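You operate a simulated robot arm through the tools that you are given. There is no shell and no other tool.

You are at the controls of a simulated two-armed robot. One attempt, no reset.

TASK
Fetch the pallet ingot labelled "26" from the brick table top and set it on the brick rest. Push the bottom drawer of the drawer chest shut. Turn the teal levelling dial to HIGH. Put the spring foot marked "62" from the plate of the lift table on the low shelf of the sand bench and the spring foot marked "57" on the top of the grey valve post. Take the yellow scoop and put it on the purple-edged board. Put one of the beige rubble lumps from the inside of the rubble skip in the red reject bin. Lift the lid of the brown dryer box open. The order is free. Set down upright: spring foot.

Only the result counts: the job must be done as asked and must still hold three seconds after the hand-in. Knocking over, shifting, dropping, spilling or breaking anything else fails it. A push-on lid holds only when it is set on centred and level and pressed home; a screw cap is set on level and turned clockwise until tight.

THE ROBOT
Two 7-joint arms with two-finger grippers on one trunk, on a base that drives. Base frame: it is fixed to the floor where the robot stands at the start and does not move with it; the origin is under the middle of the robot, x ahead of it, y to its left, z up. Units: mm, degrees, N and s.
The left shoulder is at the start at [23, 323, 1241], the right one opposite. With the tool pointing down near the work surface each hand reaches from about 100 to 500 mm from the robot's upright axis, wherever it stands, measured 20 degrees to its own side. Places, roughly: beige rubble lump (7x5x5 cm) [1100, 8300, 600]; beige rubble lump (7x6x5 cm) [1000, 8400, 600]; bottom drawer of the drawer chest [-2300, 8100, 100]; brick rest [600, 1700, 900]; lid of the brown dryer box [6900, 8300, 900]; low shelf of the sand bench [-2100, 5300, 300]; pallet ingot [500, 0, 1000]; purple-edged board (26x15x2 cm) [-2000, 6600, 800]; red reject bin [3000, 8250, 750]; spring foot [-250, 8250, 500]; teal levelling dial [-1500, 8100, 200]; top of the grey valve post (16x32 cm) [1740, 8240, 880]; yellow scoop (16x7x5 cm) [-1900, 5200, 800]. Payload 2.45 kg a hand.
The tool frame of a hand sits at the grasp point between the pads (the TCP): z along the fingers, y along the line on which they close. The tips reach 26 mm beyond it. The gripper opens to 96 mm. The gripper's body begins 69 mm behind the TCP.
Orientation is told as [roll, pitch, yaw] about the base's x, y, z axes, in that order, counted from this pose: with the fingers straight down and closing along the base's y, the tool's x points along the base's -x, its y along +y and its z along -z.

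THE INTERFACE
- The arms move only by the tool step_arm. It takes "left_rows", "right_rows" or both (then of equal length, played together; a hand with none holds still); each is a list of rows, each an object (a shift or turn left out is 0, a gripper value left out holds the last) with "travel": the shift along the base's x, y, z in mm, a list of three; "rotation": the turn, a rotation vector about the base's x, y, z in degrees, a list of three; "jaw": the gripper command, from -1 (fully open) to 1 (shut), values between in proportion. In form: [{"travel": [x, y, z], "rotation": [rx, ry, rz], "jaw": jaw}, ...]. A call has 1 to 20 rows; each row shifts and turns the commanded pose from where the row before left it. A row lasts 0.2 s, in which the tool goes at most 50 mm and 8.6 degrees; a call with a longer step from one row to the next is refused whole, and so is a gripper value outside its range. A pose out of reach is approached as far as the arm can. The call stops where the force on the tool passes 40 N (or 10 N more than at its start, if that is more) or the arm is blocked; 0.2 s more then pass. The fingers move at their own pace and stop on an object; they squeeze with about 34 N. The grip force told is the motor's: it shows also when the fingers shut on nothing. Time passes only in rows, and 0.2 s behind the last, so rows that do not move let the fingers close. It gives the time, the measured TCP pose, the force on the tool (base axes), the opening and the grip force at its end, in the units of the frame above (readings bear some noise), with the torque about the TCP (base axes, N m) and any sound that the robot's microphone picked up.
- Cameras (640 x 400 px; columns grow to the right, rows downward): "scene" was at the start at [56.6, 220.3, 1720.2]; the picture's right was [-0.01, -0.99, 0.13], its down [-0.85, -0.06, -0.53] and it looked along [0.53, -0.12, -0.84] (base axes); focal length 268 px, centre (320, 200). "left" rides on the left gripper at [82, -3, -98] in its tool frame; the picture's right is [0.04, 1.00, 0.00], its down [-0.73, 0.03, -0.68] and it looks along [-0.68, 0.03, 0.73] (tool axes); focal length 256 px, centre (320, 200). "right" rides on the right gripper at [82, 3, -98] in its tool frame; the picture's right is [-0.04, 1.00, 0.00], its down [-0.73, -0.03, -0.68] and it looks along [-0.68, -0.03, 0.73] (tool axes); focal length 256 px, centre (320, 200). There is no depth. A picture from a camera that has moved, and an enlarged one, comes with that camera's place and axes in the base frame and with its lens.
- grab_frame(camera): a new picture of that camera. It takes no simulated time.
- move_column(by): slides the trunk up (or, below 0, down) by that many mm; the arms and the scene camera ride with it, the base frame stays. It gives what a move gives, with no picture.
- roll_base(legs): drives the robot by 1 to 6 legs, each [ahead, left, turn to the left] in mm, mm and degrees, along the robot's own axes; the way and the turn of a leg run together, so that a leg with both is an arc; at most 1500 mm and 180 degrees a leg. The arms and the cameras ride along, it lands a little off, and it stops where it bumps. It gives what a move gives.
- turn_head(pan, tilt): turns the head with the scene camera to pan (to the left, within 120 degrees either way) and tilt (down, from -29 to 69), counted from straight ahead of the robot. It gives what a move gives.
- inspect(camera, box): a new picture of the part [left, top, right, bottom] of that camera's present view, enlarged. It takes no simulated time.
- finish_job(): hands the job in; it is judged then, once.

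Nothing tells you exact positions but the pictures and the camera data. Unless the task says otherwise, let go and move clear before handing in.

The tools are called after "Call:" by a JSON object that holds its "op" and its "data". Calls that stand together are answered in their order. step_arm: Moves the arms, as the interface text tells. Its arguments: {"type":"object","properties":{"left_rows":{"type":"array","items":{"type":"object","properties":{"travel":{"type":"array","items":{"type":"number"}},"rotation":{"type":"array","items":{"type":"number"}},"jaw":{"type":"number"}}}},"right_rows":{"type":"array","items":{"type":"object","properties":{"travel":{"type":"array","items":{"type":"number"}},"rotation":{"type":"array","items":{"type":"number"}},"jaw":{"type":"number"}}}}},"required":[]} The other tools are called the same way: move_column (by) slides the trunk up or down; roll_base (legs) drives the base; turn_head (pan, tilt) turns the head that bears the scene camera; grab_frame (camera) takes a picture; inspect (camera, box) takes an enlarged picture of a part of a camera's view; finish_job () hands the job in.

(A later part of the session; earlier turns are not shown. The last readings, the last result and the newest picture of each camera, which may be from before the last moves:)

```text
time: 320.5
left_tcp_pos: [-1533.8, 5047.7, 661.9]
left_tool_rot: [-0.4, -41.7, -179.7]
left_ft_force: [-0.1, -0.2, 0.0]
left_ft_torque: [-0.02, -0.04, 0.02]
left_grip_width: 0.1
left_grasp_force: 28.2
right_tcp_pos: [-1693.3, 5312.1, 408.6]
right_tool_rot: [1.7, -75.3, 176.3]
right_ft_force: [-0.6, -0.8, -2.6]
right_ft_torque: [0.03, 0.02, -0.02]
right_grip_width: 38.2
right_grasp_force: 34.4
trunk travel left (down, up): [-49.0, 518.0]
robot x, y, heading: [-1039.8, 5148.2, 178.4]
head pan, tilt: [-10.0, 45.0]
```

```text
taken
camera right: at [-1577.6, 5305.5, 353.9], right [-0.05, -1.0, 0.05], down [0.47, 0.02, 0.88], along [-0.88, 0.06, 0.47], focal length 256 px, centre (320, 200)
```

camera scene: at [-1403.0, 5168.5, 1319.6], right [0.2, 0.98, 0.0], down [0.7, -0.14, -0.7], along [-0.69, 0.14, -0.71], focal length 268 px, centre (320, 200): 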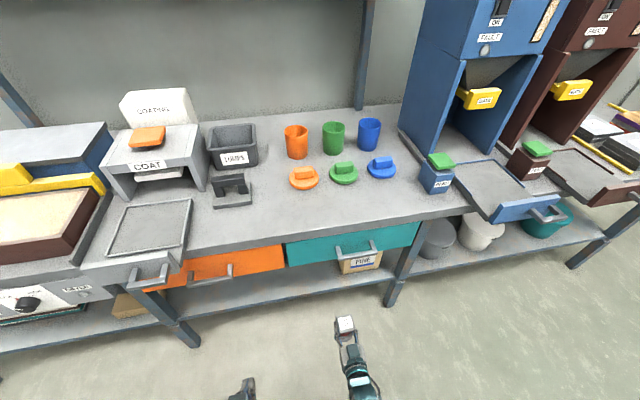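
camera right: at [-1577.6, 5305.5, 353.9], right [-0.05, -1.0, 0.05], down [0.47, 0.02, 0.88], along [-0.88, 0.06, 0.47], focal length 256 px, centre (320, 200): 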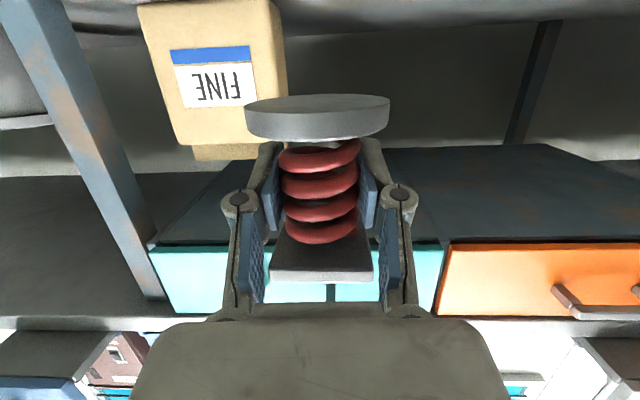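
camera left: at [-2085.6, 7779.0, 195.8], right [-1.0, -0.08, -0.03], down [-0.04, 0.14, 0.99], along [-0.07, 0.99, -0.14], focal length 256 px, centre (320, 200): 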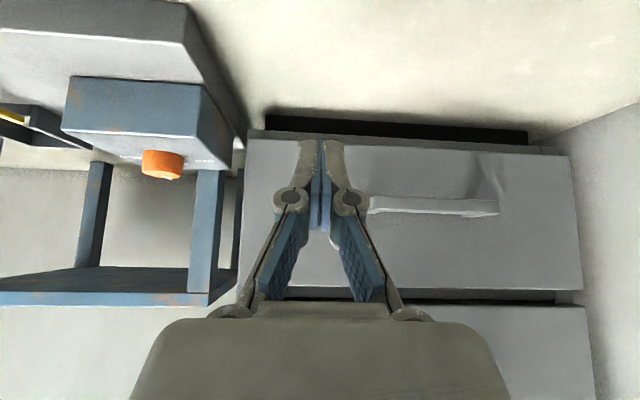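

Everything lines up. Rolling forward so the foot slides in over the shelf.

Call:
{"op": "roll_base", "data": {"legs": [[190, 100, 1.4]]}}

Call:
{"op": "grab_frame", "data": {"camera": "right"}}

Call:
{"op": "grab_frame", "data": {"camera": "scene"}}

```text
time: 322.1
left_tcp_pos: [-1726.3, 4941.8, 661.3]
left_tool_rot: [-0.1, -41.6, -178.5]
left_ft_force: [-0.5, -0.4, -0.2]
left_ft_torque: [-0.01, -0.01, -0.05]
left_grip_width: 0.0
left_grasp_force: 28.7
right_tcp_pos: [-1892.3, 5199.1, 406.4]
right_tool_rot: [2.6, -75.3, 177.0]
right_ft_force: [0.1, -0.2, -2.9]
right_ft_torque: [-0.01, 0.03, 0.02]
right_grip_width: 38.1
right_grasp_force: 33.5
trunk travel left (down, up): [-49.0, 518.0]
robot x, y, heading: [-1236.1, 5050.5, 179.9]
head pan, tilt: [-10.0, 45.0]
```

```text
taken
camera right: at [-1776.7, 5195.7, 352.6], right [-0.02, -1.0, 0.05], down [0.47, 0.04, 0.88], along [-0.88, 0.04, 0.47], focal length 256 px, centre (320, 200)
```

right: 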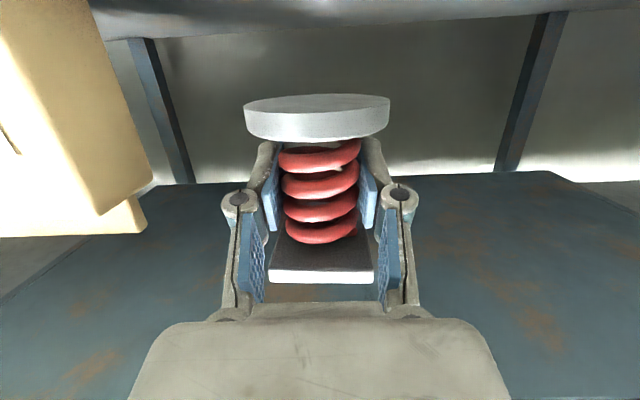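

```text
taken
camera scene: at [-1599.4, 5066.7, 1319.3], right [0.17, 0.98, 0.0], down [0.7, -0.13, -0.7], along [-0.69, 0.12, -0.71], focal length 268 px, centre (320, 200)
```

scene: 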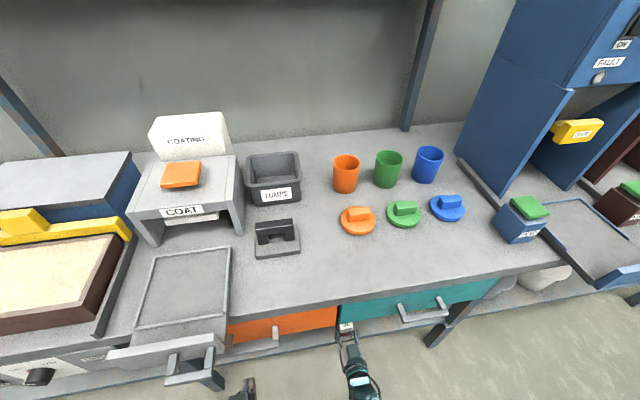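

Foot is over the shelf's front. Extending forward ~75 mm, then lowering.

Call:
{"op": "step_arm", "data": {"right_rows": [{"travel": [-4, 0, 0], "jaw": 1}, {"travel": [-9, 0, 0], "jaw": 1}, {"travel": [-12, 0, 0], "jaw": 1}, {"travel": [-12, 0, 0], "jaw": 1}, {"travel": [-12, 0, 0], "jaw": 1}, {"travel": [-12, 0, 0], "jaw": 1}, {"travel": [-9, 0, -3], "jaw": 1}, {"travel": [-4, 0, -6], "jaw": 1}, {"travel": [0, 0, -8], "jaw": 1}, {"travel": [0, 0, -8], "jaw": 1}, {"travel": [0, 0, -6], "jaw": 1}, {"travel": [0, 0, -4], "jaw": 1}]}}

Call:
{"op": "grab_frame", "data": {"camera": "right"}}

```text
time: 324.8
left_tcp_pos: [-1723.9, 4938.0, 663.3]
left_tool_rot: [-0.2, -41.9, -178.3]
left_ft_force: [0.6, 0.7, 0.0]
left_ft_torque: [0.03, 0.04, 0.01]
left_grip_width: 0.4
left_grasp_force: 28.8
right_tcp_pos: [-1964.8, 5197.0, 374.7]
right_tool_rot: [1.7, -75.7, 177.7]
right_ft_force: [-0.5, 0.2, -3.6]
right_ft_torque: [0.0, -0.01, -0.01]
right_grip_width: 38.1
right_grasp_force: 34.2
trunk travel left (down, up): [-49.0, 518.0]
robot x, y, heading: [-1236.1, 5048.2, 180.0]
head pan, tilt: [-10.0, 45.0]
```

```text
taken
camera right: at [-1849.5, 5193.7, 320.4], right [-0.02, -1.0, 0.05], down [0.48, 0.03, 0.88], along [-0.88, 0.04, 0.48], focal length 256 px, centre (320, 200)
```

right: 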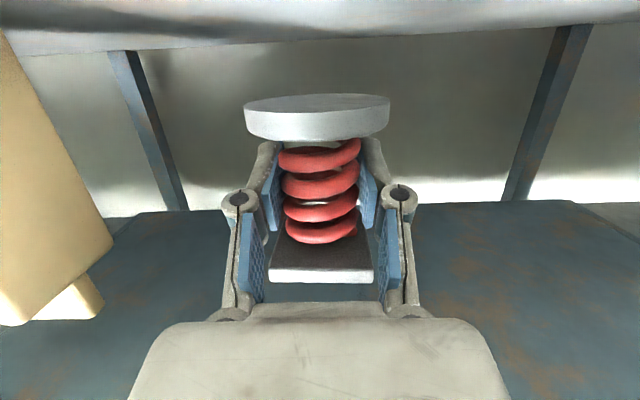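

Call:
{"op": "step_arm", "data": {"right_rows": [{"travel": [0, 2, -5], "jaw": 1}, {"travel": [0, 1, -5], "jaw": 1}, {"travel": [0, 0, -4], "jaw": 1}, {"travel": [0, 0, -3], "jaw": 1}]}}

Call:
{"op": "step_arm", "data": {"right_rows": [{"travel": [0, 0, -2], "jaw": 1}, {"travel": [0, 0, -2], "jaw": 1}]}}

Call:
{"op": "step_arm", "data": {"right_rows": [{"travel": [0, 0, -2], "jaw": 1}, {"travel": [0, 0, -2], "jaw": 1}]}}

```text
time: 325.8
left_tcp_pos: [-1723.8, 4937.1, 663.1]
left_tool_rot: [-0.3, -42.0, -178.3]
left_ft_force: [0.8, 0.3, -0.5]
left_ft_torque: [-0.01, -0.01, 0.02]
left_grip_width: 0.0
left_grasp_force: 28.6
right_tcp_pos: [-1963.7, 5201.5, 358.5]
right_tool_rot: [1.9, -75.6, 177.6]
right_ft_force: [0.0, 0.3, -3.4]
right_ft_torque: [0.0, -0.01, -0.01]
right_grip_width: 37.9
right_grasp_force: 33.7
trunk travel left (down, up): [-49.0, 518.0]
robot x, y, heading: [-1234.3, 5047.5, 180.0]
head pan, tilt: [-10.0, 45.0]
```

```text
time: 326.4
left_tcp_pos: [-1724.2, 4937.6, 663.9]
left_tool_rot: [-0.3, -42.0, -178.2]
left_ft_force: [-0.3, -0.4, -0.2]
left_ft_torque: [0.01, -0.03, 0.03]
left_grip_width: 0.0
left_grasp_force: 28.6
right_tcp_pos: [-1963.5, 5201.5, 353.8]
right_tool_rot: [1.8, -75.7, 177.7]
right_ft_force: [0.8, 0.2, -2.8]
right_ft_torque: [-0.02, -0.02, 0.01]
right_grip_width: 38.2
right_grasp_force: 33.7
trunk travel left (down, up): [-49.0, 518.0]
robot x, y, heading: [-1237.2, 5049.7, 180.2]
head pan, tilt: [-10.0, 45.0]
```

```text
time: 326.9
left_tcp_pos: [-1724.4, 4938.5, 664.1]
left_tool_rot: [-0.4, -41.9, -178.3]
left_ft_force: [0.0, 0.8, -0.4]
left_ft_torque: [-0.02, -0.03, -0.01]
left_grip_width: 0.0
left_grasp_force: 28.2
right_tcp_pos: [-1964.0, 5201.0, 349.5]
right_tool_rot: [1.8, -75.6, 177.7]
right_ft_force: [-0.7, 1.0, -3.3]
right_ft_torque: [0.0, -0.02, 0.02]
right_grip_width: 37.9
right_grasp_force: 33.5
trunk travel left (down, up): [-49.0, 518.0]
robot x, y, heading: [-1236.8, 5046.1, 180.1]
head pan, tilt: [-10.0, 45.0]
```

Call:
{"op": "step_arm", "data": {"right_rows": [{"travel": [0, 0, -2], "jaw": 1}, {"travel": [0, 0, -2], "jaw": 1}, {"travel": [0, 0, -2], "jaw": 1}]}}

Call:
{"op": "step_arm", "data": {"right_rows": [{"travel": [0, 0, -2], "jaw": 1}, {"travel": [0, 0, -2], "jaw": 1}, {"travel": [0, 0, -2], "jaw": 1}]}}

Call:
{"op": "grab_frame", "data": {"camera": "right"}}

```text
time: 327.8
left_tcp_pos: [-1723.9, 4937.9, 663.1]
left_tool_rot: [-0.3, -41.9, -178.3]
left_ft_force: [0.1, 0.6, -0.2]
left_ft_torque: [0.0, -0.02, 0.01]
left_grip_width: 0.0
left_grasp_force: 28.0
right_tcp_pos: [-1964.6, 5201.4, 344.4]
right_tool_rot: [2.0, -75.5, 177.6]
right_ft_force: [0.1, -0.2, -3.1]
right_ft_torque: [0.0, 0.02, 0.01]
right_grip_width: 38.0
right_grasp_force: 34.0
trunk travel left (down, up): [-49.0, 518.0]
robot x, y, heading: [-1231.0, 5051.1, 180.0]
head pan, tilt: [-10.0, 45.0]
```

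```text
time: 328.6
left_tcp_pos: [-1723.0, 4938.2, 665.3]
left_tool_rot: [-0.3, -42.0, -178.2]
left_ft_force: [-0.3, 0.4, 0.2]
left_ft_torque: [-0.01, -0.04, 0.01]
left_grip_width: 0.0
left_grasp_force: 28.1
right_tcp_pos: [-1964.5, 5201.5, 337.6]
right_tool_rot: [1.8, -75.6, 177.7]
right_ft_force: [0.3, -0.3, -3.2]
right_ft_torque: [-0.03, 0.03, 0.01]
right_grip_width: 38.0
right_grasp_force: 34.6
trunk travel left (down, up): [-49.0, 518.0]
robot x, y, heading: [-1236.1, 5052.3, 179.9]
head pan, tilt: [-10.0, 45.0]
```

```text
taken
camera right: at [-1849.3, 5197.3, 283.3], right [-0.02, -1.0, 0.05], down [0.48, 0.03, 0.88], along [-0.88, 0.04, 0.48], focal length 256 px, centre (320, 200)
```

right: 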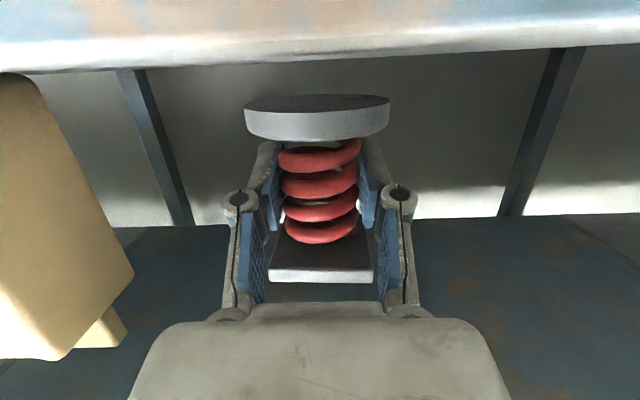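

The shelf top edge is at z≈283, so contact is ~12 mm lower. Continuing down gently.

Call:
{"op": "step_arm", "data": {"right_rows": [{"travel": [0, 0, -2], "jaw": 1}, {"travel": [0, 0, -2], "jaw": 1}, {"travel": [0, 0, -2], "jaw": 1}, {"travel": [0, 0, -2], "jaw": 1}]}}

Call:
{"op": "step_arm", "data": {"right_rows": [{"travel": [0, 0, -1.5], "jaw": 1}, {"travel": [0, 0, -1.5], "jaw": 1}]}}

Call:
{"op": "step_arm", "data": {"right_rows": [{"travel": [0, 0, -1.5], "jaw": 1}, {"travel": [0, 0, -1.5], "jaw": 1}]}}

```text
time: 329.6
left_tcp_pos: [-1724.1, 4938.3, 663.6]
left_tool_rot: [-0.3, -42.0, -178.3]
left_ft_force: [0.0, -0.5, -0.2]
left_ft_torque: [-0.01, -0.02, -0.01]
left_grip_width: 0.0
left_grasp_force: 28.3
right_tcp_pos: [-1963.5, 5202.4, 330.0]
right_tool_rot: [1.7, -75.7, 177.7]
right_ft_force: [-0.2, 0.9, -3.4]
right_ft_torque: [-0.03, 0.0, -0.04]
right_grip_width: 38.0
right_grasp_force: 33.3
trunk travel left (down, up): [-49.0, 518.0]
robot x, y, heading: [-1232.9, 5050.7, 180.1]
head pan, tilt: [-10.0, 45.0]
```

```text
time: 330.1
left_tcp_pos: [-1723.4, 4938.1, 663.3]
left_tool_rot: [-0.3, -42.0, -178.3]
left_ft_force: [0.0, -0.3, -0.8]
left_ft_torque: [0.0, 0.0, 0.01]
left_grip_width: 0.1
left_grasp_force: 28.0
right_tcp_pos: [-1964.3, 5200.7, 326.1]
right_tool_rot: [1.7, -75.6, 177.8]
right_ft_force: [-1.0, -0.7, -3.5]
right_ft_torque: [-0.01, 0.0, 0.02]
right_grip_width: 38.2
right_grasp_force: 33.8
trunk travel left (down, up): [-49.0, 518.0]
robot x, y, heading: [-1238.1, 5049.7, 180.0]
head pan, tilt: [-10.0, 45.0]
```

```text
time: 330.8
left_tcp_pos: [-1724.4, 4937.2, 664.3]
left_tool_rot: [-0.3, -41.9, -178.2]
left_ft_force: [-0.4, 0.1, 0.6]
left_ft_torque: [-0.01, 0.0, 0.02]
left_grip_width: 0.2
left_grasp_force: 28.7
right_tcp_pos: [-1965.2, 5201.7, 322.1]
right_tool_rot: [1.9, -75.7, 177.7]
right_ft_force: [-0.9, 0.4, -2.6]
right_ft_torque: [0.02, 0.0, -0.01]
right_grip_width: 38.0
right_grasp_force: 34.0
trunk travel left (down, up): [-49.0, 518.0]
robot x, y, heading: [-1232.8, 5050.9, 179.9]
head pan, tilt: [-10.0, 45.0]
```

Call:
{"op": "step_arm", "data": {"right_rows": [{"travel": [0, 0, -1.5], "jaw": 1}, {"travel": [0, 0, -1.5], "jaw": 1}]}}

Call:
{"op": "step_arm", "data": {"right_rows": [{"travel": [0, 0, -1.5], "jaw": 1}, {"travel": [0, 0, -1.5], "jaw": 1}]}}

Call:
{"op": "step_arm", "data": {"right_rows": [{"travel": [0, 0, -1.5], "jaw": 1}, {"travel": [0, 0, -1.5], "jaw": 1}]}}

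Call:
{"op": "grab_frame", "data": {"camera": "right"}}

```text
time: 331.4
left_tcp_pos: [-1723.7, 4938.2, 663.9]
left_tool_rot: [-0.2, -42.0, -178.3]
left_ft_force: [0.0, 0.5, 0.4]
left_ft_torque: [-0.03, 0.0, -0.02]
left_grip_width: 0.0
left_grasp_force: 28.3
right_tcp_pos: [-1964.8, 5202.1, 321.9]
right_tool_rot: [1.9, -75.6, 177.7]
right_ft_force: [0.2, -0.8, -1.9]
right_ft_torque: [0.0, -0.01, 0.02]
right_grip_width: 37.7
right_grasp_force: 33.9
trunk travel left (down, up): [-49.0, 518.0]
robot x, y, heading: [-1240.3, 5046.9, 180.0]
head pan, tilt: [-10.0, 45.0]
```

```text
time: 331.9
left_tcp_pos: [-1723.7, 4938.2, 664.7]
left_tool_rot: [-0.2, -42.2, -178.4]
left_ft_force: [0.0, 0.0, 0.4]
left_ft_torque: [-0.01, -0.01, -0.02]
left_grip_width: 0.2
left_grasp_force: 29.4
right_tcp_pos: [-1965.2, 5202.1, 319.8]
right_tool_rot: [1.7, -76.0, 178.0]
right_ft_force: [1.1, 0.4, 7.6]
right_ft_torque: [0.17, -0.3, -0.04]
right_grip_width: 38.0
right_grasp_force: 34.3
trunk travel left (down, up): [-49.0, 518.0]
robot x, y, heading: [-1239.4, 5044.9, 179.9]
head pan, tilt: [-10.0, 45.0]
```

```text
time: 332.6
left_tcp_pos: [-1723.0, 4937.9, 665.3]
left_tool_rot: [-0.3, -42.2, -178.3]
left_ft_force: [0.8, 0.6, 0.5]
left_ft_torque: [0.0, 0.03, 0.03]
left_grip_width: 0.0
left_grasp_force: 28.4
right_tcp_pos: [-1965.0, 5200.3, 320.1]
right_tool_rot: [1.7, -76.1, 177.8]
right_ft_force: [-4.2, -1.9, 15.5]
right_ft_torque: [0.15, -0.36, -0.05]
right_grip_width: 37.8
right_grasp_force: 33.7
trunk travel left (down, up): [-49.0, 518.0]
robot x, y, heading: [-1237.3, 5051.9, 180.1]
head pan, tilt: [-10.0, 45.0]
```

```text
taken
camera right: at [-1851.0, 5197.3, 263.6], right [-0.02, -1.0, 0.05], down [0.48, 0.03, 0.88], along [-0.88, 0.04, 0.48], focal length 256 px, centre (320, 200)
```

right: 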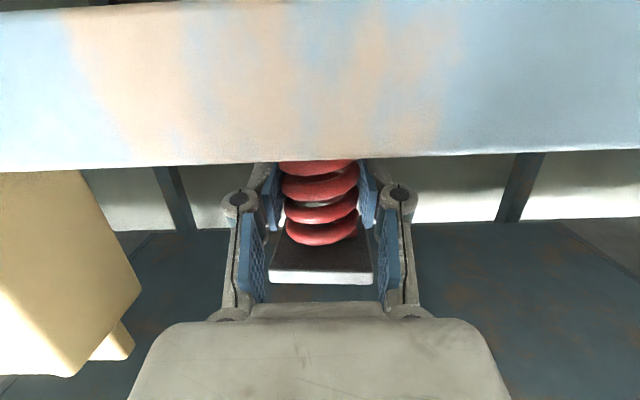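

Base contact with the shelf (15 N). Opening slowly.

Call:
{"op": "step_arm", "data": {"right_rows": [{"jaw": 0.2}, {"jaw": 0.15}, {"jaw": 0.1}, {"jaw": 0.0}, {"jaw": -0.2}, {"jaw": -0.5}, {"jaw": -1}, {"jaw": -1}]}}

Call:
{"op": "grab_frame", "data": {"camera": "right"}}

```text
time: 334.4
left_tcp_pos: [-1723.6, 4937.7, 663.9]
left_tool_rot: [-0.3, -42.0, -178.4]
left_ft_force: [-0.5, -0.4, -0.3]
left_ft_torque: [0.01, 0.04, 0.02]
left_grip_width: 0.0
left_grasp_force: 28.2
right_tcp_pos: [-1964.9, 5200.9, 314.6]
right_tool_rot: [1.8, -75.7, 177.7]
right_ft_force: [0.3, -0.2, -0.4]
right_ft_torque: [0.0, 0.01, 0.02]
right_grip_width: 96.1
right_grasp_force: 0.1
trunk travel left (down, up): [-49.0, 518.0]
robot x, y, heading: [-1239.2, 5051.5, 180.3]
head pan, tilt: [-10.0, 45.0]
```

```text
taken
camera right: at [-1849.4, 5197.4, 260.1], right [-0.02, -1.0, 0.05], down [0.48, 0.03, 0.88], along [-0.88, 0.04, 0.48], focal length 256 px, centre (320, 200)
```

right: 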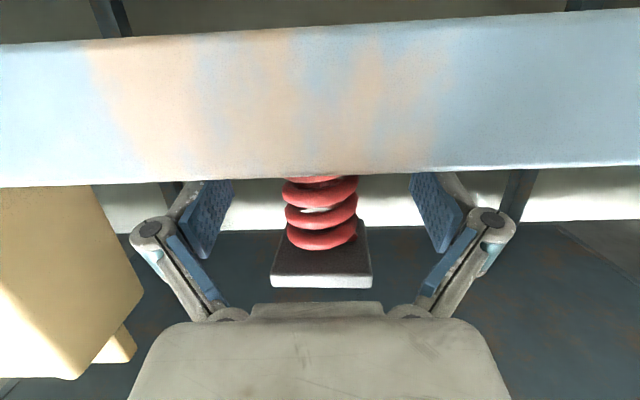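

Foot 62 stands upright on the low shelf. Retreating straight back.

Call:
{"op": "step_arm", "data": {"right_rows": [{"travel": [5, 0, 2]}, {"travel": [10, 0, 2]}, {"travel": [14, 0, 2]}, {"travel": [16, 0, 2]}, {"travel": [16, 0, 2]}, {"travel": [16, 0, 2]}, {"travel": [16, 0, 2]}, {"travel": [16, 0, 2]}, {"travel": [16, 0, 0]}]}}

Call:
{"op": "roll_base", "data": {"legs": [[-350, 0, 0]]}}

Call:
{"op": "grab_frame", "data": {"camera": "right"}}

Call:
{"op": "grab_frame", "data": {"camera": "scene"}}

```text
time: 336.4
left_tcp_pos: [-1722.9, 4938.3, 663.1]
left_tool_rot: [-0.3, -42.0, -178.3]
left_ft_force: [-0.4, -0.4, -0.4]
left_ft_torque: [-0.01, 0.01, 0.02]
left_grip_width: 0.0
left_grasp_force: 28.2
right_tcp_pos: [-1838.5, 5201.0, 332.9]
right_tool_rot: [1.8, -75.8, 177.8]
right_ft_force: [-0.9, -0.6, 0.2]
right_ft_torque: [0.0, 0.02, -0.02]
right_grip_width: 95.7
right_grasp_force: 0.1
trunk travel left (down, up): [-49.0, 518.0]
robot x, y, heading: [-1236.4, 5049.1, 179.8]
head pan, tilt: [-10.0, 45.0]
```

```text
time: 338.6
left_tcp_pos: [-1366.4, 4938.2, 664.1]
left_tool_rot: [-0.3, -42.0, -178.3]
left_ft_force: [-0.7, 0.3, -0.3]
left_ft_torque: [-0.03, 0.0, 0.01]
left_grip_width: 0.0
left_grasp_force: 28.7
right_tcp_pos: [-1482.1, 5202.5, 333.4]
right_tool_rot: [1.8, -75.7, 177.7]
right_ft_force: [-0.3, -0.1, -0.6]
right_ft_torque: [0.02, -0.02, -0.03]
right_grip_width: 96.0
right_grasp_force: 0.1
trunk travel left (down, up): [-49.0, 518.0]
robot x, y, heading: [-881.3, 5051.0, 179.7]
head pan, tilt: [-10.0, 45.0]
```

```text
taken
camera right: at [-1367.4, 5197.3, 278.8], right [-0.02, -1.0, 0.05], down [0.48, 0.03, 0.88], along [-0.88, 0.04, 0.48], focal length 256 px, centre (320, 200)
```

right: 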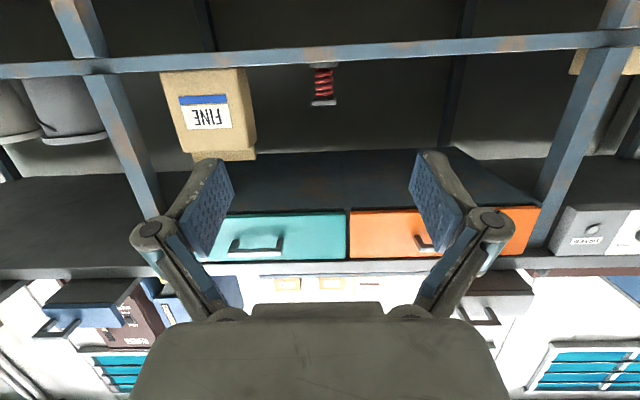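

```text
taken
camera scene: at [-1239.8, 5061.8, 1320.1], right [0.17, 0.98, 0.0], down [0.7, -0.12, -0.7], along [-0.69, 0.12, -0.71], focal length 268 px, centre (320, 200)
```

scene: 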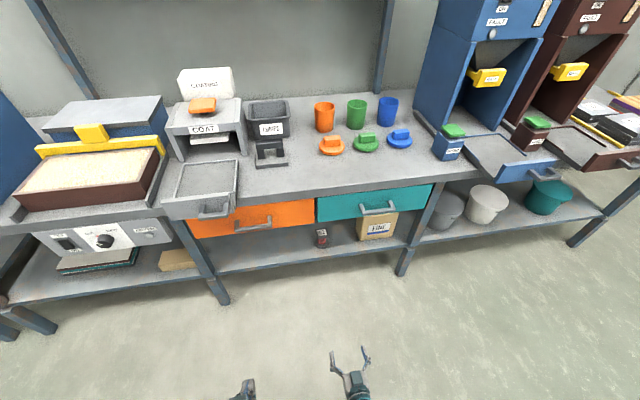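

Foot 62 done. Now back to the lift table for foot 57: raise the trunk a bit, turn and drive.

Call:
{"op": "move_column", "data": {"by": 110}}

Call:
{"op": "roll_base", "data": {"legs": [[-100, 0, 0], [0, 0, -89.7], [1000, -205, 0], [980, -205, 0]]}}

Call:
{"op": "step_arm", "data": {"right_rows": [{"travel": [0, 0, 15]}, {"travel": [0, 0, 25]}, {"travel": [0, 0, 30]}, {"travel": [0, 0, 30]}, {"travel": [0, 0, 20]}]}}

Call:
{"op": "grab_frame", "data": {"camera": "scene"}}

Call:
{"op": "grab_frame", "data": {"camera": "right"}}

```text
time: 340.1
left_tcp_pos: [-1363.2, 4936.9, 775.3]
left_tool_rot: [-0.2, -42.1, -178.4]
left_ft_force: [0.3, -0.3, -0.1]
left_ft_torque: [-0.02, -0.01, 0.0]
left_grip_width: 0.0
left_grasp_force: 29.0
right_tcp_pos: [-1480.7, 5200.4, 443.2]
right_tool_rot: [1.8, -75.9, 177.6]
right_ft_force: [-0.3, -0.1, -0.3]
right_ft_torque: [-0.01, 0.02, 0.04]
right_grip_width: 96.0
right_grasp_force: 0.0
trunk travel left (down, up): [-159.0, 408.0]
robot x, y, heading: [-878.4, 5047.2, 180.1]
head pan, tilt: [-10.0, 45.0]
```

```text
time: 354.8
left_tcp_pos: [-496.4, 7537.0, 776.1]
left_tool_rot: [-0.3, -42.2, 92.0]
left_ft_force: [-0.8, 0.5, -0.1]
left_ft_torque: [-0.03, -0.01, -0.02]
left_grip_width: 0.0
left_grasp_force: 28.5
right_tcp_pos: [-234.2, 7656.7, 445.5]
right_tool_rot: [1.8, -75.9, 88.0]
right_ft_force: [-0.8, -0.1, 0.3]
right_ft_torque: [0.03, 0.01, -0.04]
right_grip_width: 96.3
right_grasp_force: 0.1
trunk travel left (down, up): [-159.0, 408.0]
robot x, y, heading: [-384.3, 7052.1, 90.3]
head pan, tilt: [-10.0, 45.0]
```

```text
time: 356.0
left_tcp_pos: [-496.9, 7534.6, 779.3]
left_tool_rot: [-0.2, -42.3, 92.0]
left_ft_force: [0.3, -0.4, -0.8]
left_ft_torque: [-0.01, -0.01, -0.02]
left_grip_width: 0.0
left_grasp_force: 28.3
right_tcp_pos: [-234.3, 7654.4, 568.8]
right_tool_rot: [1.9, -76.2, 87.8]
right_ft_force: [0.6, -0.1, -0.5]
right_ft_torque: [0.03, 0.01, 0.0]
right_grip_width: 96.2
right_grasp_force: 0.1
trunk travel left (down, up): [-159.0, 408.0]
robot x, y, heading: [-385.5, 7055.3, 90.3]
head pan, tilt: [-10.0, 45.0]
```

```text
taken
camera scene: at [-372.4, 7280.4, 1460.3], right [0.99, -0.17, 0.0], down [-0.12, -0.7, -0.7], along [0.12, 0.69, -0.71], focal length 268 px, centre (320, 200)
```

scene: 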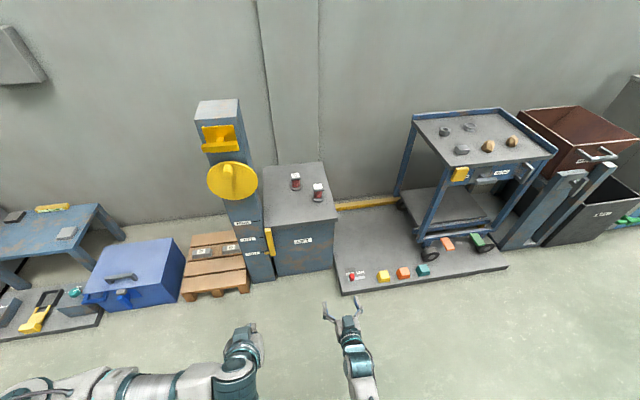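

```text
taken
camera right: at [-239.1, 7539.6, 513.5], right [-1.0, 0.01, 0.05], down [0.03, -0.48, 0.88], along [0.04, 0.88, 0.48], focal length 256 px, centre (320, 200)
```

right: 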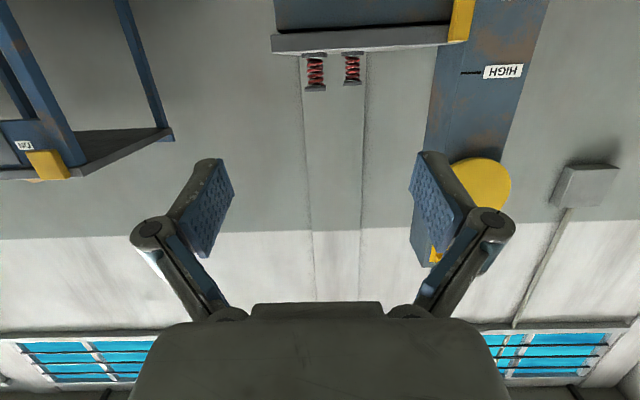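

Call:
{"op": "inspect", "data": {"camera": "scene", "box": [270, 155, 350, 225]}}

Call:
{"op": "inspect", "data": {"camera": "right", "box": [260, 20, 420, 120]}}

```text
5.71 times, centred on (310, 190) of scene
camera zoom: at [-372.4, 7280.4, 1460.3], right [0.99, -0.17, 0.0], down [-0.12, -0.7, -0.7], along [0.12, 0.69, -0.71], focal length 1529 px, centre (377, 257)
```

zoom: 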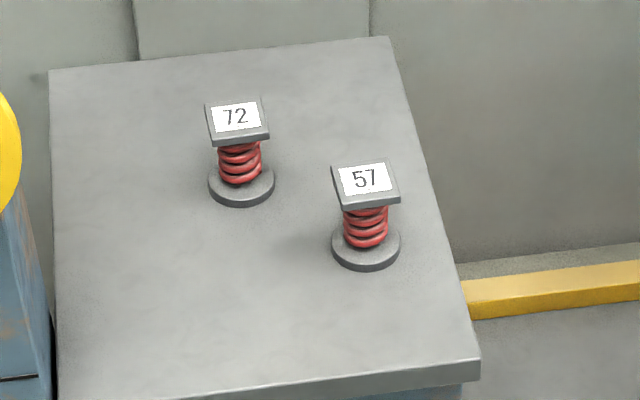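

```text
4.00 times, centred on (340, 70) of right
camera zoom: at [-239.1, 7539.6, 513.5], right [-1.0, 0.01, 0.05], down [0.03, -0.48, 0.88], along [0.04, 0.88, 0.48], focal length 1024 px, centre (240, 720)
```

zoom: 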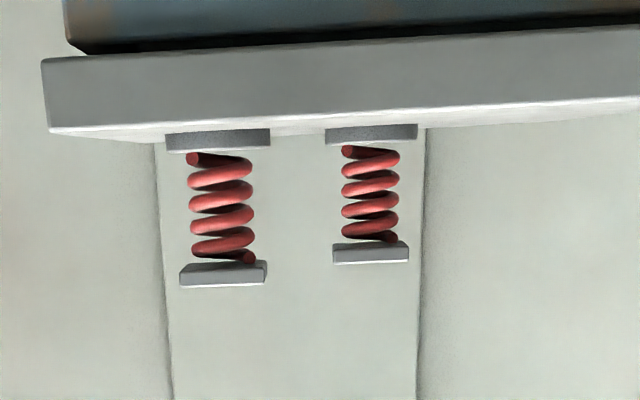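

Foot 57 is at [-214, 8230], base z≈501. Driving in and advancing around its spring as before.

Call:
{"op": "roll_base", "data": {"legs": [[370, -18, -0.3]]}}

Call:
{"op": "grab_frame", "data": {"camera": "right"}}

Call:
{"op": "inspect", "data": {"camera": "scene", "box": [270, 180, 410, 320]}}

```text
time: 358.4
left_tcp_pos: [-484.7, 7909.2, 777.8]
left_tool_rot: [-0.3, -42.4, 92.3]
left_ft_force: [-0.6, -0.1, -0.7]
left_ft_torque: [-0.01, -0.03, 0.01]
left_grip_width: 0.0
left_grasp_force: 27.9
right_tcp_pos: [-224.3, 8031.1, 567.4]
right_tool_rot: [1.9, -76.1, 88.3]
right_ft_force: [-0.2, 0.2, 0.1]
right_ft_torque: [-0.01, -0.05, -0.01]
right_grip_width: 96.2
right_grasp_force: 0.0
trunk travel left (down, up): [-159.0, 408.0]
robot x, y, heading: [-371.0, 7428.6, 91.0]
head pan, tilt: [-10.0, 45.0]
```

```text
taken
camera right: at [-228.0, 7916.4, 513.0], right [-1.0, 0.01, 0.05], down [0.04, -0.48, 0.87], along [0.03, 0.88, 0.48], focal length 256 px, centre (320, 200)
```

right: 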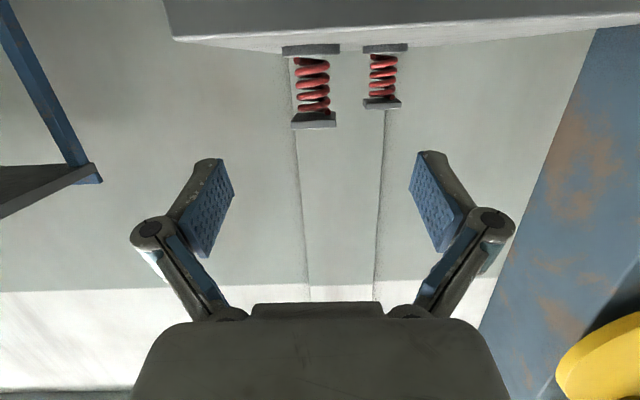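

```text
2.86 times, centred on (340, 250) of scene
camera zoom: at [-359.4, 7656.7, 1460.1], right [0.99, -0.16, 0.0], down [-0.11, -0.7, -0.7], along [0.12, 0.69, -0.71], focal length 765 px, centre (263, 57)
```

zoom: 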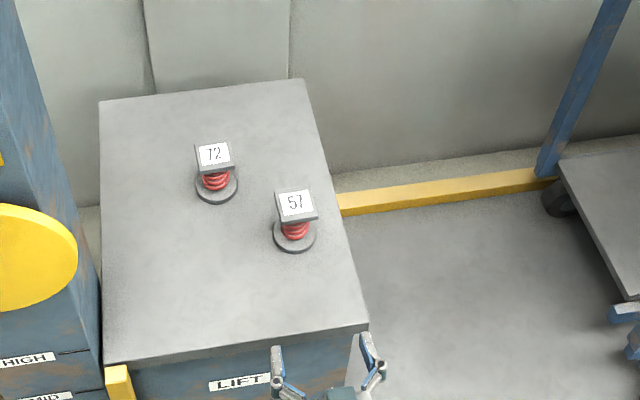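

Call:
{"op": "step_arm", "data": {"right_rows": [{"travel": [2, 10, -6]}, {"travel": [2, 14, -9]}, {"travel": [2, 14, -9]}, {"travel": [2, 14, -3]}, {"travel": [0, 14, 0]}, {"travel": [0, 14, 0]}, {"travel": [0, 14, 0]}, {"travel": [0, 14, 0]}, {"travel": [0, 14, 0]}, {"travel": [0, 14, 0]}]}}

Call:
{"op": "grab_frame", "data": {"camera": "right"}}

Call:
{"op": "inspect", "data": {"camera": "scene", "box": [270, 180, 410, 320]}}

```text
time: 360.6
left_tcp_pos: [-485.0, 7905.7, 779.7]
left_tool_rot: [-0.3, -42.6, 92.5]
left_ft_force: [0.3, 0.3, 0.9]
left_ft_torque: [0.03, -0.01, 0.0]
left_grip_width: 0.1
left_grasp_force: 28.1
right_tcp_pos: [-215.9, 8165.9, 543.8]
right_tool_rot: [1.9, -76.3, 88.3]
right_ft_force: [0.0, -0.4, 0.7]
right_ft_torque: [0.06, -0.01, 0.01]
right_grip_width: 96.0
right_grasp_force: 0.0
trunk travel left (down, up): [-159.0, 408.0]
robot x, y, heading: [-371.6, 7426.1, 90.7]
head pan, tilt: [-10.0, 45.0]
```

```text
taken
camera right: at [-220.0, 8051.9, 487.4], right [-1.0, 0.01, 0.05], down [0.04, -0.49, 0.87], along [0.03, 0.87, 0.48], focal length 256 px, centre (320, 200)
```

right: 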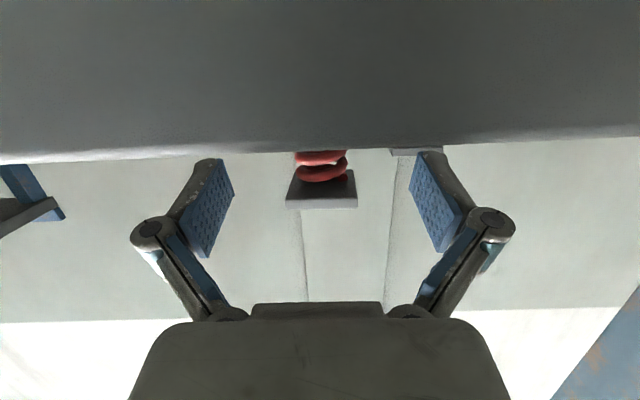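

```text
2.86 times, centred on (340, 250) of scene
camera zoom: at [-359.2, 7657.2, 1460.0], right [0.99, -0.16, 0.0], down [-0.11, -0.7, -0.7], along [0.12, 0.69, -0.71], focal length 765 px, centre (263, 57)
```

zoom: 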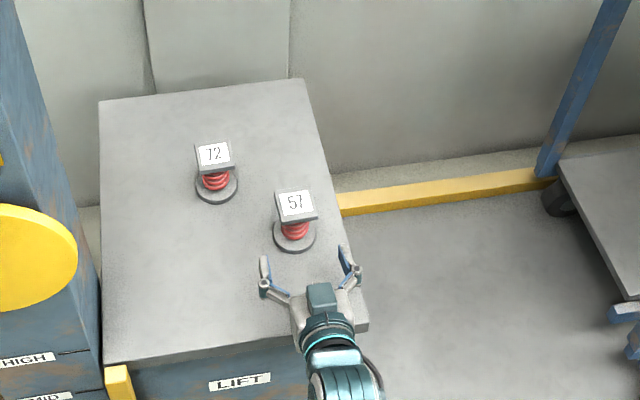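

Call:
{"op": "step_arm", "data": {"right_rows": [{"travel": [0, 14, -1]}, {"travel": [0, 14, -1]}, {"travel": [0, 14, -1]}, {"travel": [0, 12, 0]}, {"travel": [0, 10, 0]}]}}

Call:
{"op": "inspect", "data": {"camera": "scene", "box": [290, 190, 390, 290]}}

```text
time: 361.3
left_tcp_pos: [-485.3, 7902.8, 780.8]
left_tool_rot: [-0.3, -42.9, 92.4]
left_ft_force: [0.4, 0.2, -0.4]
left_ft_torque: [-0.04, 0.0, 0.0]
left_grip_width: 0.0
left_grasp_force: 28.6
right_tcp_pos: [-217.8, 8196.6, 540.8]
right_tool_rot: [1.9, -76.1, 88.5]
right_ft_force: [0.3, 0.4, 0.2]
right_ft_torque: [0.02, 0.0, -0.02]
right_grip_width: 96.2
right_grasp_force: 0.0
trunk travel left (down, up): [-159.0, 408.0]
robot x, y, heading: [-370.3, 7427.1, 90.6]
head pan, tilt: [-10.0, 45.0]
stopped in row 3 (right hand): the force on the tool passed its limit at 65 N (the readings are from after the stop); the commanded pose is now the measured one
```

```text
4.00 times, centred on (340, 240) of scene
camera zoom: at [-359.2, 7656.3, 1460.2], right [0.99, -0.16, 0.0], down [-0.11, -0.7, -0.7], along [0.12, 0.69, -0.71], focal length 1071 px, centre (240, 40)
```

zoom: 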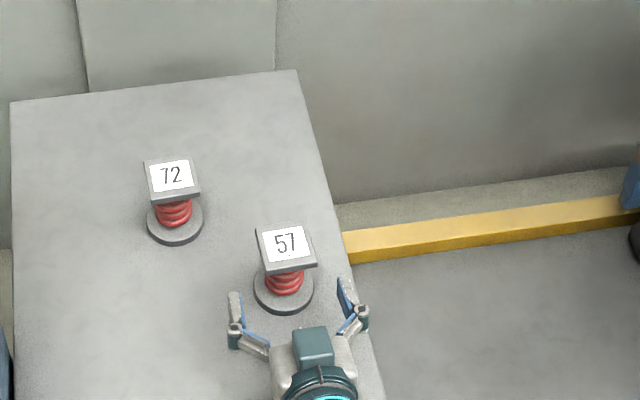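

A contact stopped me (65 N): the hand camera underneath meets the lift's front edge. The foot wasn't touched. I'll back out and take foot 57 from above by its top plate instead, which suits the valve post.

Call:
{"op": "step_arm", "data": {"right_rows": [{"travel": [0, -8, 0]}, {"travel": [0, -14, 1]}, {"travel": [0, -16, 2]}, {"travel": [0, -18, 4]}, {"travel": [0, -18, 6]}, {"travel": [0, -18, 10]}, {"travel": [0, -18, 14]}, {"travel": [0, -18, 18]}, {"travel": [0, -12, 20]}, {"travel": [0, -8, 20]}]}}

Call:
{"op": "inspect", "data": {"camera": "scene", "box": [270, 180, 410, 320]}}

```text
time: 363.5
left_tcp_pos: [-485.0, 7902.9, 782.6]
left_tool_rot: [-0.2, -42.9, 92.3]
left_ft_force: [1.3, 0.4, 0.4]
left_ft_torque: [0.02, -0.02, -0.01]
left_grip_width: 0.2
left_grasp_force: 28.0
right_tcp_pos: [-216.0, 8045.0, 636.6]
right_tool_rot: [1.8, -76.2, 88.4]
right_ft_force: [0.1, 0.0, -1.7]
right_ft_torque: [-0.01, 0.03, 0.01]
right_grip_width: 96.0
right_grasp_force: 0.0
trunk travel left (down, up): [-159.0, 408.0]
robot x, y, heading: [-368.7, 7430.5, 90.6]
head pan, tilt: [-10.0, 45.0]
```

```text
2.86 times, centred on (340, 250) of scene
camera zoom: at [-359.2, 7655.6, 1460.4], right [0.99, -0.16, 0.0], down [-0.11, -0.7, -0.7], along [0.12, 0.69, -0.71], focal length 765 px, centre (263, 57)
```

zoom: 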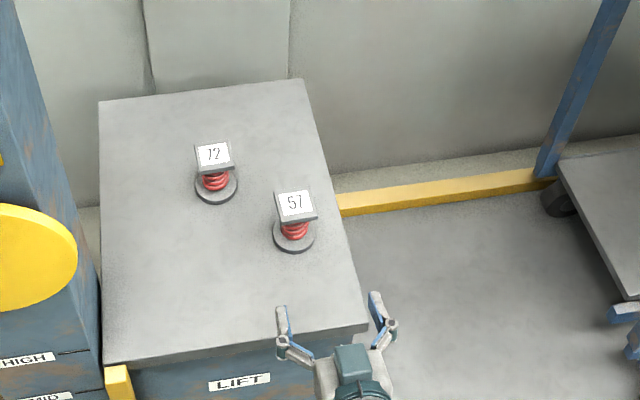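

Feet untouched. Bringing the hand upright and up, then over foot 57.

Call:
{"op": "step_arm", "data": {"right_rows": [{"travel": [0, 0, 8], "rotation": [-7.6, 0, 0]}, {"travel": [0, 0, 8], "rotation": [-7.6, 0, 0]}, {"travel": [0, 0, 8], "rotation": [-7.6, 0, 0]}, {"travel": [0, 0, 8], "rotation": [-7.6, 0, 0]}, {"travel": [0, 2, 8], "rotation": [-7.6, 0, 0]}, {"travel": [0, 4, 8], "rotation": [-7.6, 0, 0]}, {"travel": [0, 6, 5], "rotation": [-7.6, 0, 0]}, {"travel": [0, 8, 2], "rotation": [-7.6, 0, 0]}, {"travel": [0, 10, 0], "rotation": [-7.6, 0, 0]}, {"travel": [0, 10, 0], "rotation": [-7.6, 0, 0]}, {"travel": [0, 12, 0], "rotation": [0, 0, 4]}, {"travel": [0, 12, 0], "rotation": [0, 0, 3]}]}}

Call:
{"op": "grab_frame", "data": {"camera": "right"}}

Call:
{"op": "grab_frame", "data": {"camera": "scene"}}

```text
time: 366.1
left_tcp_pos: [-483.8, 7903.3, 783.1]
left_tool_rot: [-0.3, -42.9, 92.4]
left_ft_force: [-0.1, 0.1, 0.6]
left_ft_torque: [0.01, -0.01, -0.02]
left_grip_width: 0.0
left_grasp_force: 29.2
right_tcp_pos: [-217.3, 8112.1, 691.1]
right_tool_rot: [0.3, -0.1, 96.6]
right_ft_force: [0.6, 0.5, 0.1]
right_ft_torque: [0.01, 0.0, 0.04]
right_grip_width: 95.9
right_grasp_force: 0.1
trunk travel left (down, up): [-159.0, 408.0]
robot x, y, heading: [-370.2, 7428.1, 90.7]
head pan, tilt: [-10.0, 45.0]
```

```text
taken
camera right: at [-211.1, 8031.8, 788.8], right [-1.0, -0.07, 0.01], down [-0.05, 0.73, 0.68], along [-0.05, 0.68, -0.73], focal length 256 px, centre (320, 200)
```

right: 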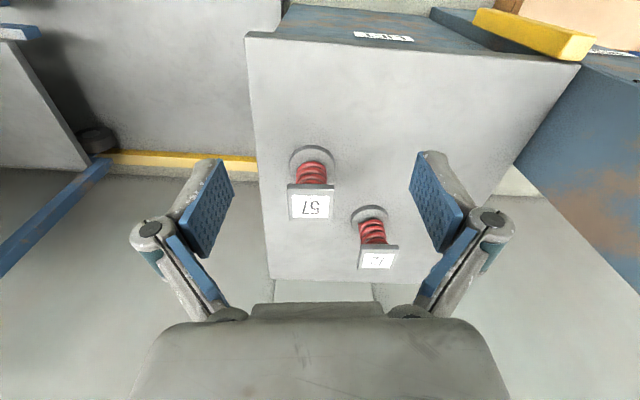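

```text
taken
camera scene: at [-358.9, 7658.1, 1459.9], right [0.99, -0.16, 0.0], down [-0.11, -0.7, -0.7], along [0.12, 0.69, -0.71], focal length 268 px, centre (320, 200)
```

scene: 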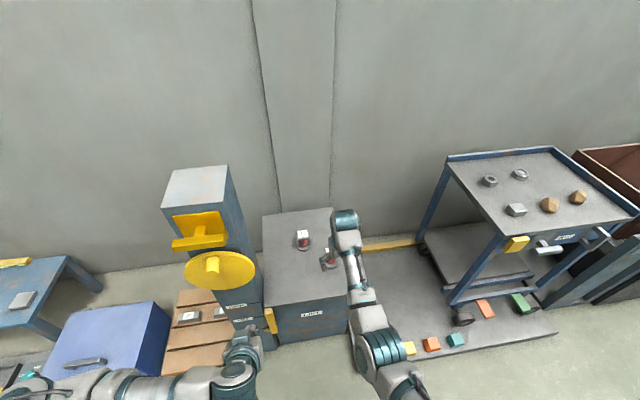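

Plate of 57 is aligned with the gripper at [-216, 8233]. Moving over and descending.

Call:
{"op": "step_arm", "data": {"right_rows": [{"travel": [0, 10, 0]}, {"travel": [0, 18, 0]}, {"travel": [0, 20, 0]}, {"travel": [0, 20, 0]}, {"travel": [1, 20, 0]}, {"travel": [0, 18, -5]}, {"travel": [0, 12, -12]}, {"travel": [0, 3, -16]}, {"travel": [0, 0, -16]}, {"travel": [0, 0, -12]}]}}

Call:
{"op": "grab_frame", "data": {"camera": "right"}}

```text
time: 368.3
left_tcp_pos: [-484.6, 7903.4, 781.3]
left_tool_rot: [-0.4, -43.0, 92.4]
left_ft_force: [0.8, -0.1, 1.6]
left_ft_torque: [-0.04, 0.02, -0.02]
left_grip_width: 0.0
left_grasp_force: 28.6
right_tcp_pos: [-214.3, 8152.7, 641.3]
right_tool_rot: [0.3, -0.1, 96.6]
right_ft_force: [-0.8, 0.9, -0.5]
right_ft_torque: [0.0, 0.01, -0.06]
right_grip_width: 96.0
right_grasp_force: 0.0
right hand out of reach, approached as far as the arm can: row 4, 5, 6, 7, 8, 10
trunk travel left (down, up): [-159.0, 408.0]
robot x, y, heading: [-366.2, 7427.1, 90.7]
head pan, tilt: [-10.0, 45.0]
```

```text
taken
camera right: at [-208.4, 8072.5, 738.6], right [-1.0, -0.07, 0.01], down [-0.05, 0.73, 0.68], along [-0.05, 0.68, -0.73], focal length 256 px, centre (320, 200)
```

right: 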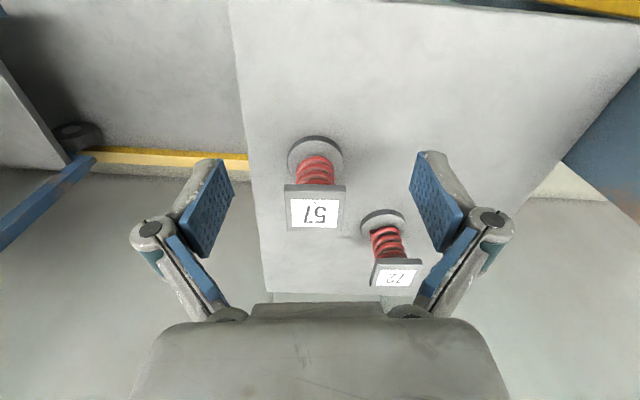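

Out of arm reach; rolling the base forward 100 mm (the fingertips are clear above the feet).

Call:
{"op": "roll_base", "data": {"legs": [[100, 0, 0]]}}

Call:
{"op": "step_arm", "data": {"right_rows": [{"travel": [0, -4, 0]}, {"travel": [0, -6, 0]}, {"travel": [0, -6, 0]}]}}

Call:
{"op": "grab_frame", "data": {"camera": "right"}}

```text
time: 369.5
left_tcp_pos: [-485.6, 8003.4, 781.1]
left_tool_rot: [-0.3, -42.8, 92.3]
left_ft_force: [0.0, 0.6, 0.2]
left_ft_torque: [0.02, 0.03, 0.03]
left_grip_width: 0.0
left_grasp_force: 28.0
right_tcp_pos: [-215.5, 8252.8, 639.7]
right_tool_rot: [0.2, 0.0, 96.7]
right_ft_force: [0.4, 0.5, -0.5]
right_ft_torque: [-0.02, -0.03, -0.01]
right_grip_width: 96.1
right_grasp_force: 0.0
trunk travel left (down, up): [-159.0, 408.0]
robot x, y, heading: [-369.1, 7527.9, 90.6]
head pan, tilt: [-10.0, 45.0]
```

```text
time: 370.3
left_tcp_pos: [-486.1, 7998.8, 785.7]
left_tool_rot: [-0.3, -43.2, 92.3]
left_ft_force: [0.7, -0.3, -0.5]
left_ft_torque: [-0.01, -0.01, 0.01]
left_grip_width: 0.0
left_grasp_force: 28.1
right_tcp_pos: [-216.3, 8234.5, 643.3]
right_tool_rot: [0.3, -0.3, 96.6]
right_ft_force: [-0.1, -0.7, -1.2]
right_ft_torque: [0.04, 0.0, 0.0]
right_grip_width: 95.9
right_grasp_force: 0.0
trunk travel left (down, up): [-159.0, 408.0]
robot x, y, heading: [-369.5, 7527.0, 90.4]
head pan, tilt: [-10.0, 45.0]
```

```text
taken
camera right: at [-209.9, 8153.0, 741.9], right [-1.0, -0.07, 0.01], down [-0.05, 0.73, 0.68], along [-0.06, 0.68, -0.73], focal length 256 px, centre (320, 200)
```

right: 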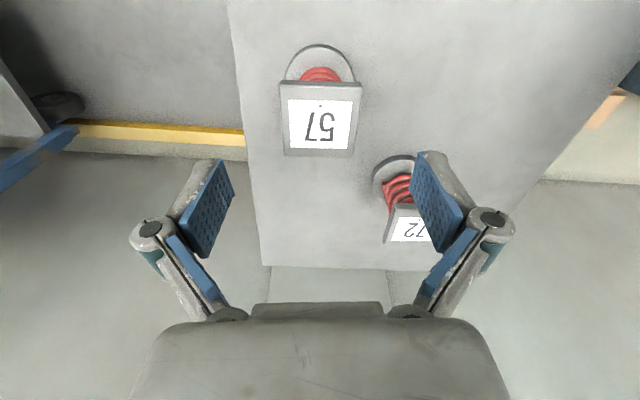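

Left hand is close to the yellow handwheel, so I'll pull it back first, then descend onto the plate of foot 57.

Call:
{"op": "step_arm", "data": {"left_rows": [{"travel": [0, -15, 0]}, {"travel": [0, -20, 0]}, {"travel": [0, -20, 0]}, {"travel": [0, -20, 0]}, {"travel": [0, -20, 0]}, {"travel": [0, -10, 0]}], "right_rows": [{"travel": [0, -2, -5]}, {"travel": [-1, -3, -10]}, {"travel": [0, 0, -12]}, {"travel": [0, 0, -12]}, {"travel": [0, 0, -10]}, {"travel": [0, 0, -6]}]}}

Call:
{"op": "grab_frame", "data": {"camera": "right"}}

```text
time: 371.7
left_tcp_pos: [-452.8, 7943.2, 771.0]
left_tool_rot: [-0.2, -42.9, 92.3]
left_ft_force: [1.2, 0.1, 0.1]
left_ft_torque: [0.02, 0.03, -0.01]
left_grip_width: 0.3
left_grasp_force: 28.4
left hand out of reach, approached as far as the arm can: row 2, 3, 4, 5, 6
right_tcp_pos: [-216.5, 8230.3, 586.4]
right_tool_rot: [0.3, -0.4, 96.6]
right_ft_force: [1.1, 0.2, 0.1]
right_ft_torque: [-0.02, 0.0, -0.01]
right_grip_width: 96.0
right_grasp_force: 0.0
trunk travel left (down, up): [-159.0, 408.0]
robot x, y, heading: [-369.1, 7526.1, 90.5]
head pan, tilt: [-10.0, 45.0]
```

```text
taken
camera right: at [-210.0, 8148.4, 684.7], right [-1.0, -0.07, 0.01], down [-0.05, 0.73, 0.68], along [-0.05, 0.68, -0.73], focal length 256 px, centre (320, 200)
```

right: 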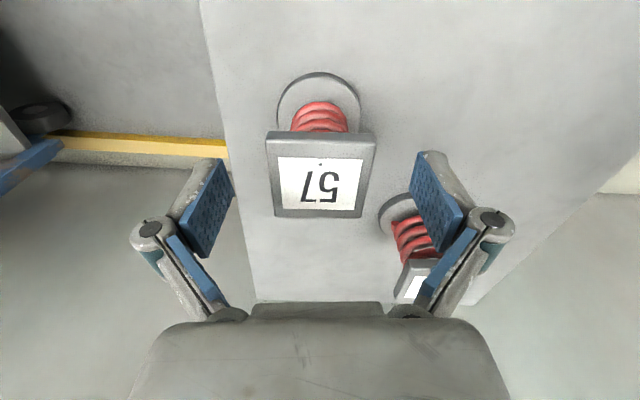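

Well aligned. Lowering a few mm and closing on the plate.

Call:
{"op": "step_arm", "data": {"right_rows": [{"travel": [0, 0, -4]}, {"travel": [0, 0, -4]}, {"jaw": -0.6}, {"jaw": -0.3}, {"jaw": -0.2}, {"jaw": -0.1}, {"jaw": 0.1}, {"jaw": 0.6}, {"jaw": 1}]}}

Call:
{"op": "grab_frame", "data": {"camera": "right"}}

```text
time: 373.7
left_tcp_pos: [-452.0, 7943.5, 772.2]
left_tool_rot: [-0.2, -43.1, 92.3]
left_ft_force: [-1.0, -0.5, -0.2]
left_ft_torque: [0.02, 0.02, 0.0]
left_grip_width: 0.0
left_grasp_force: 28.4
right_tcp_pos: [-216.4, 8231.1, 579.9]
right_tool_rot: [0.3, -0.4, 96.6]
right_ft_force: [1.0, 1.8, 2.6]
right_ft_torque: [0.2, -0.11, 0.02]
right_grip_width: 50.7
right_grasp_force: 33.9
trunk travel left (down, up): [-159.0, 408.0]
robot x, y, heading: [-368.5, 7531.6, 90.5]
head pan, tilt: [-10.0, 45.0]
```

```text
taken
camera right: at [-210.7, 8149.7, 677.8], right [-1.0, -0.07, 0.01], down [-0.05, 0.73, 0.68], along [-0.05, 0.68, -0.73], focal length 256 px, centre (320, 200)
```

right: 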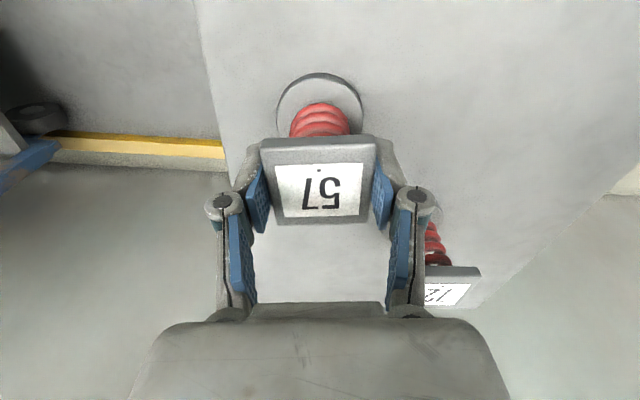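

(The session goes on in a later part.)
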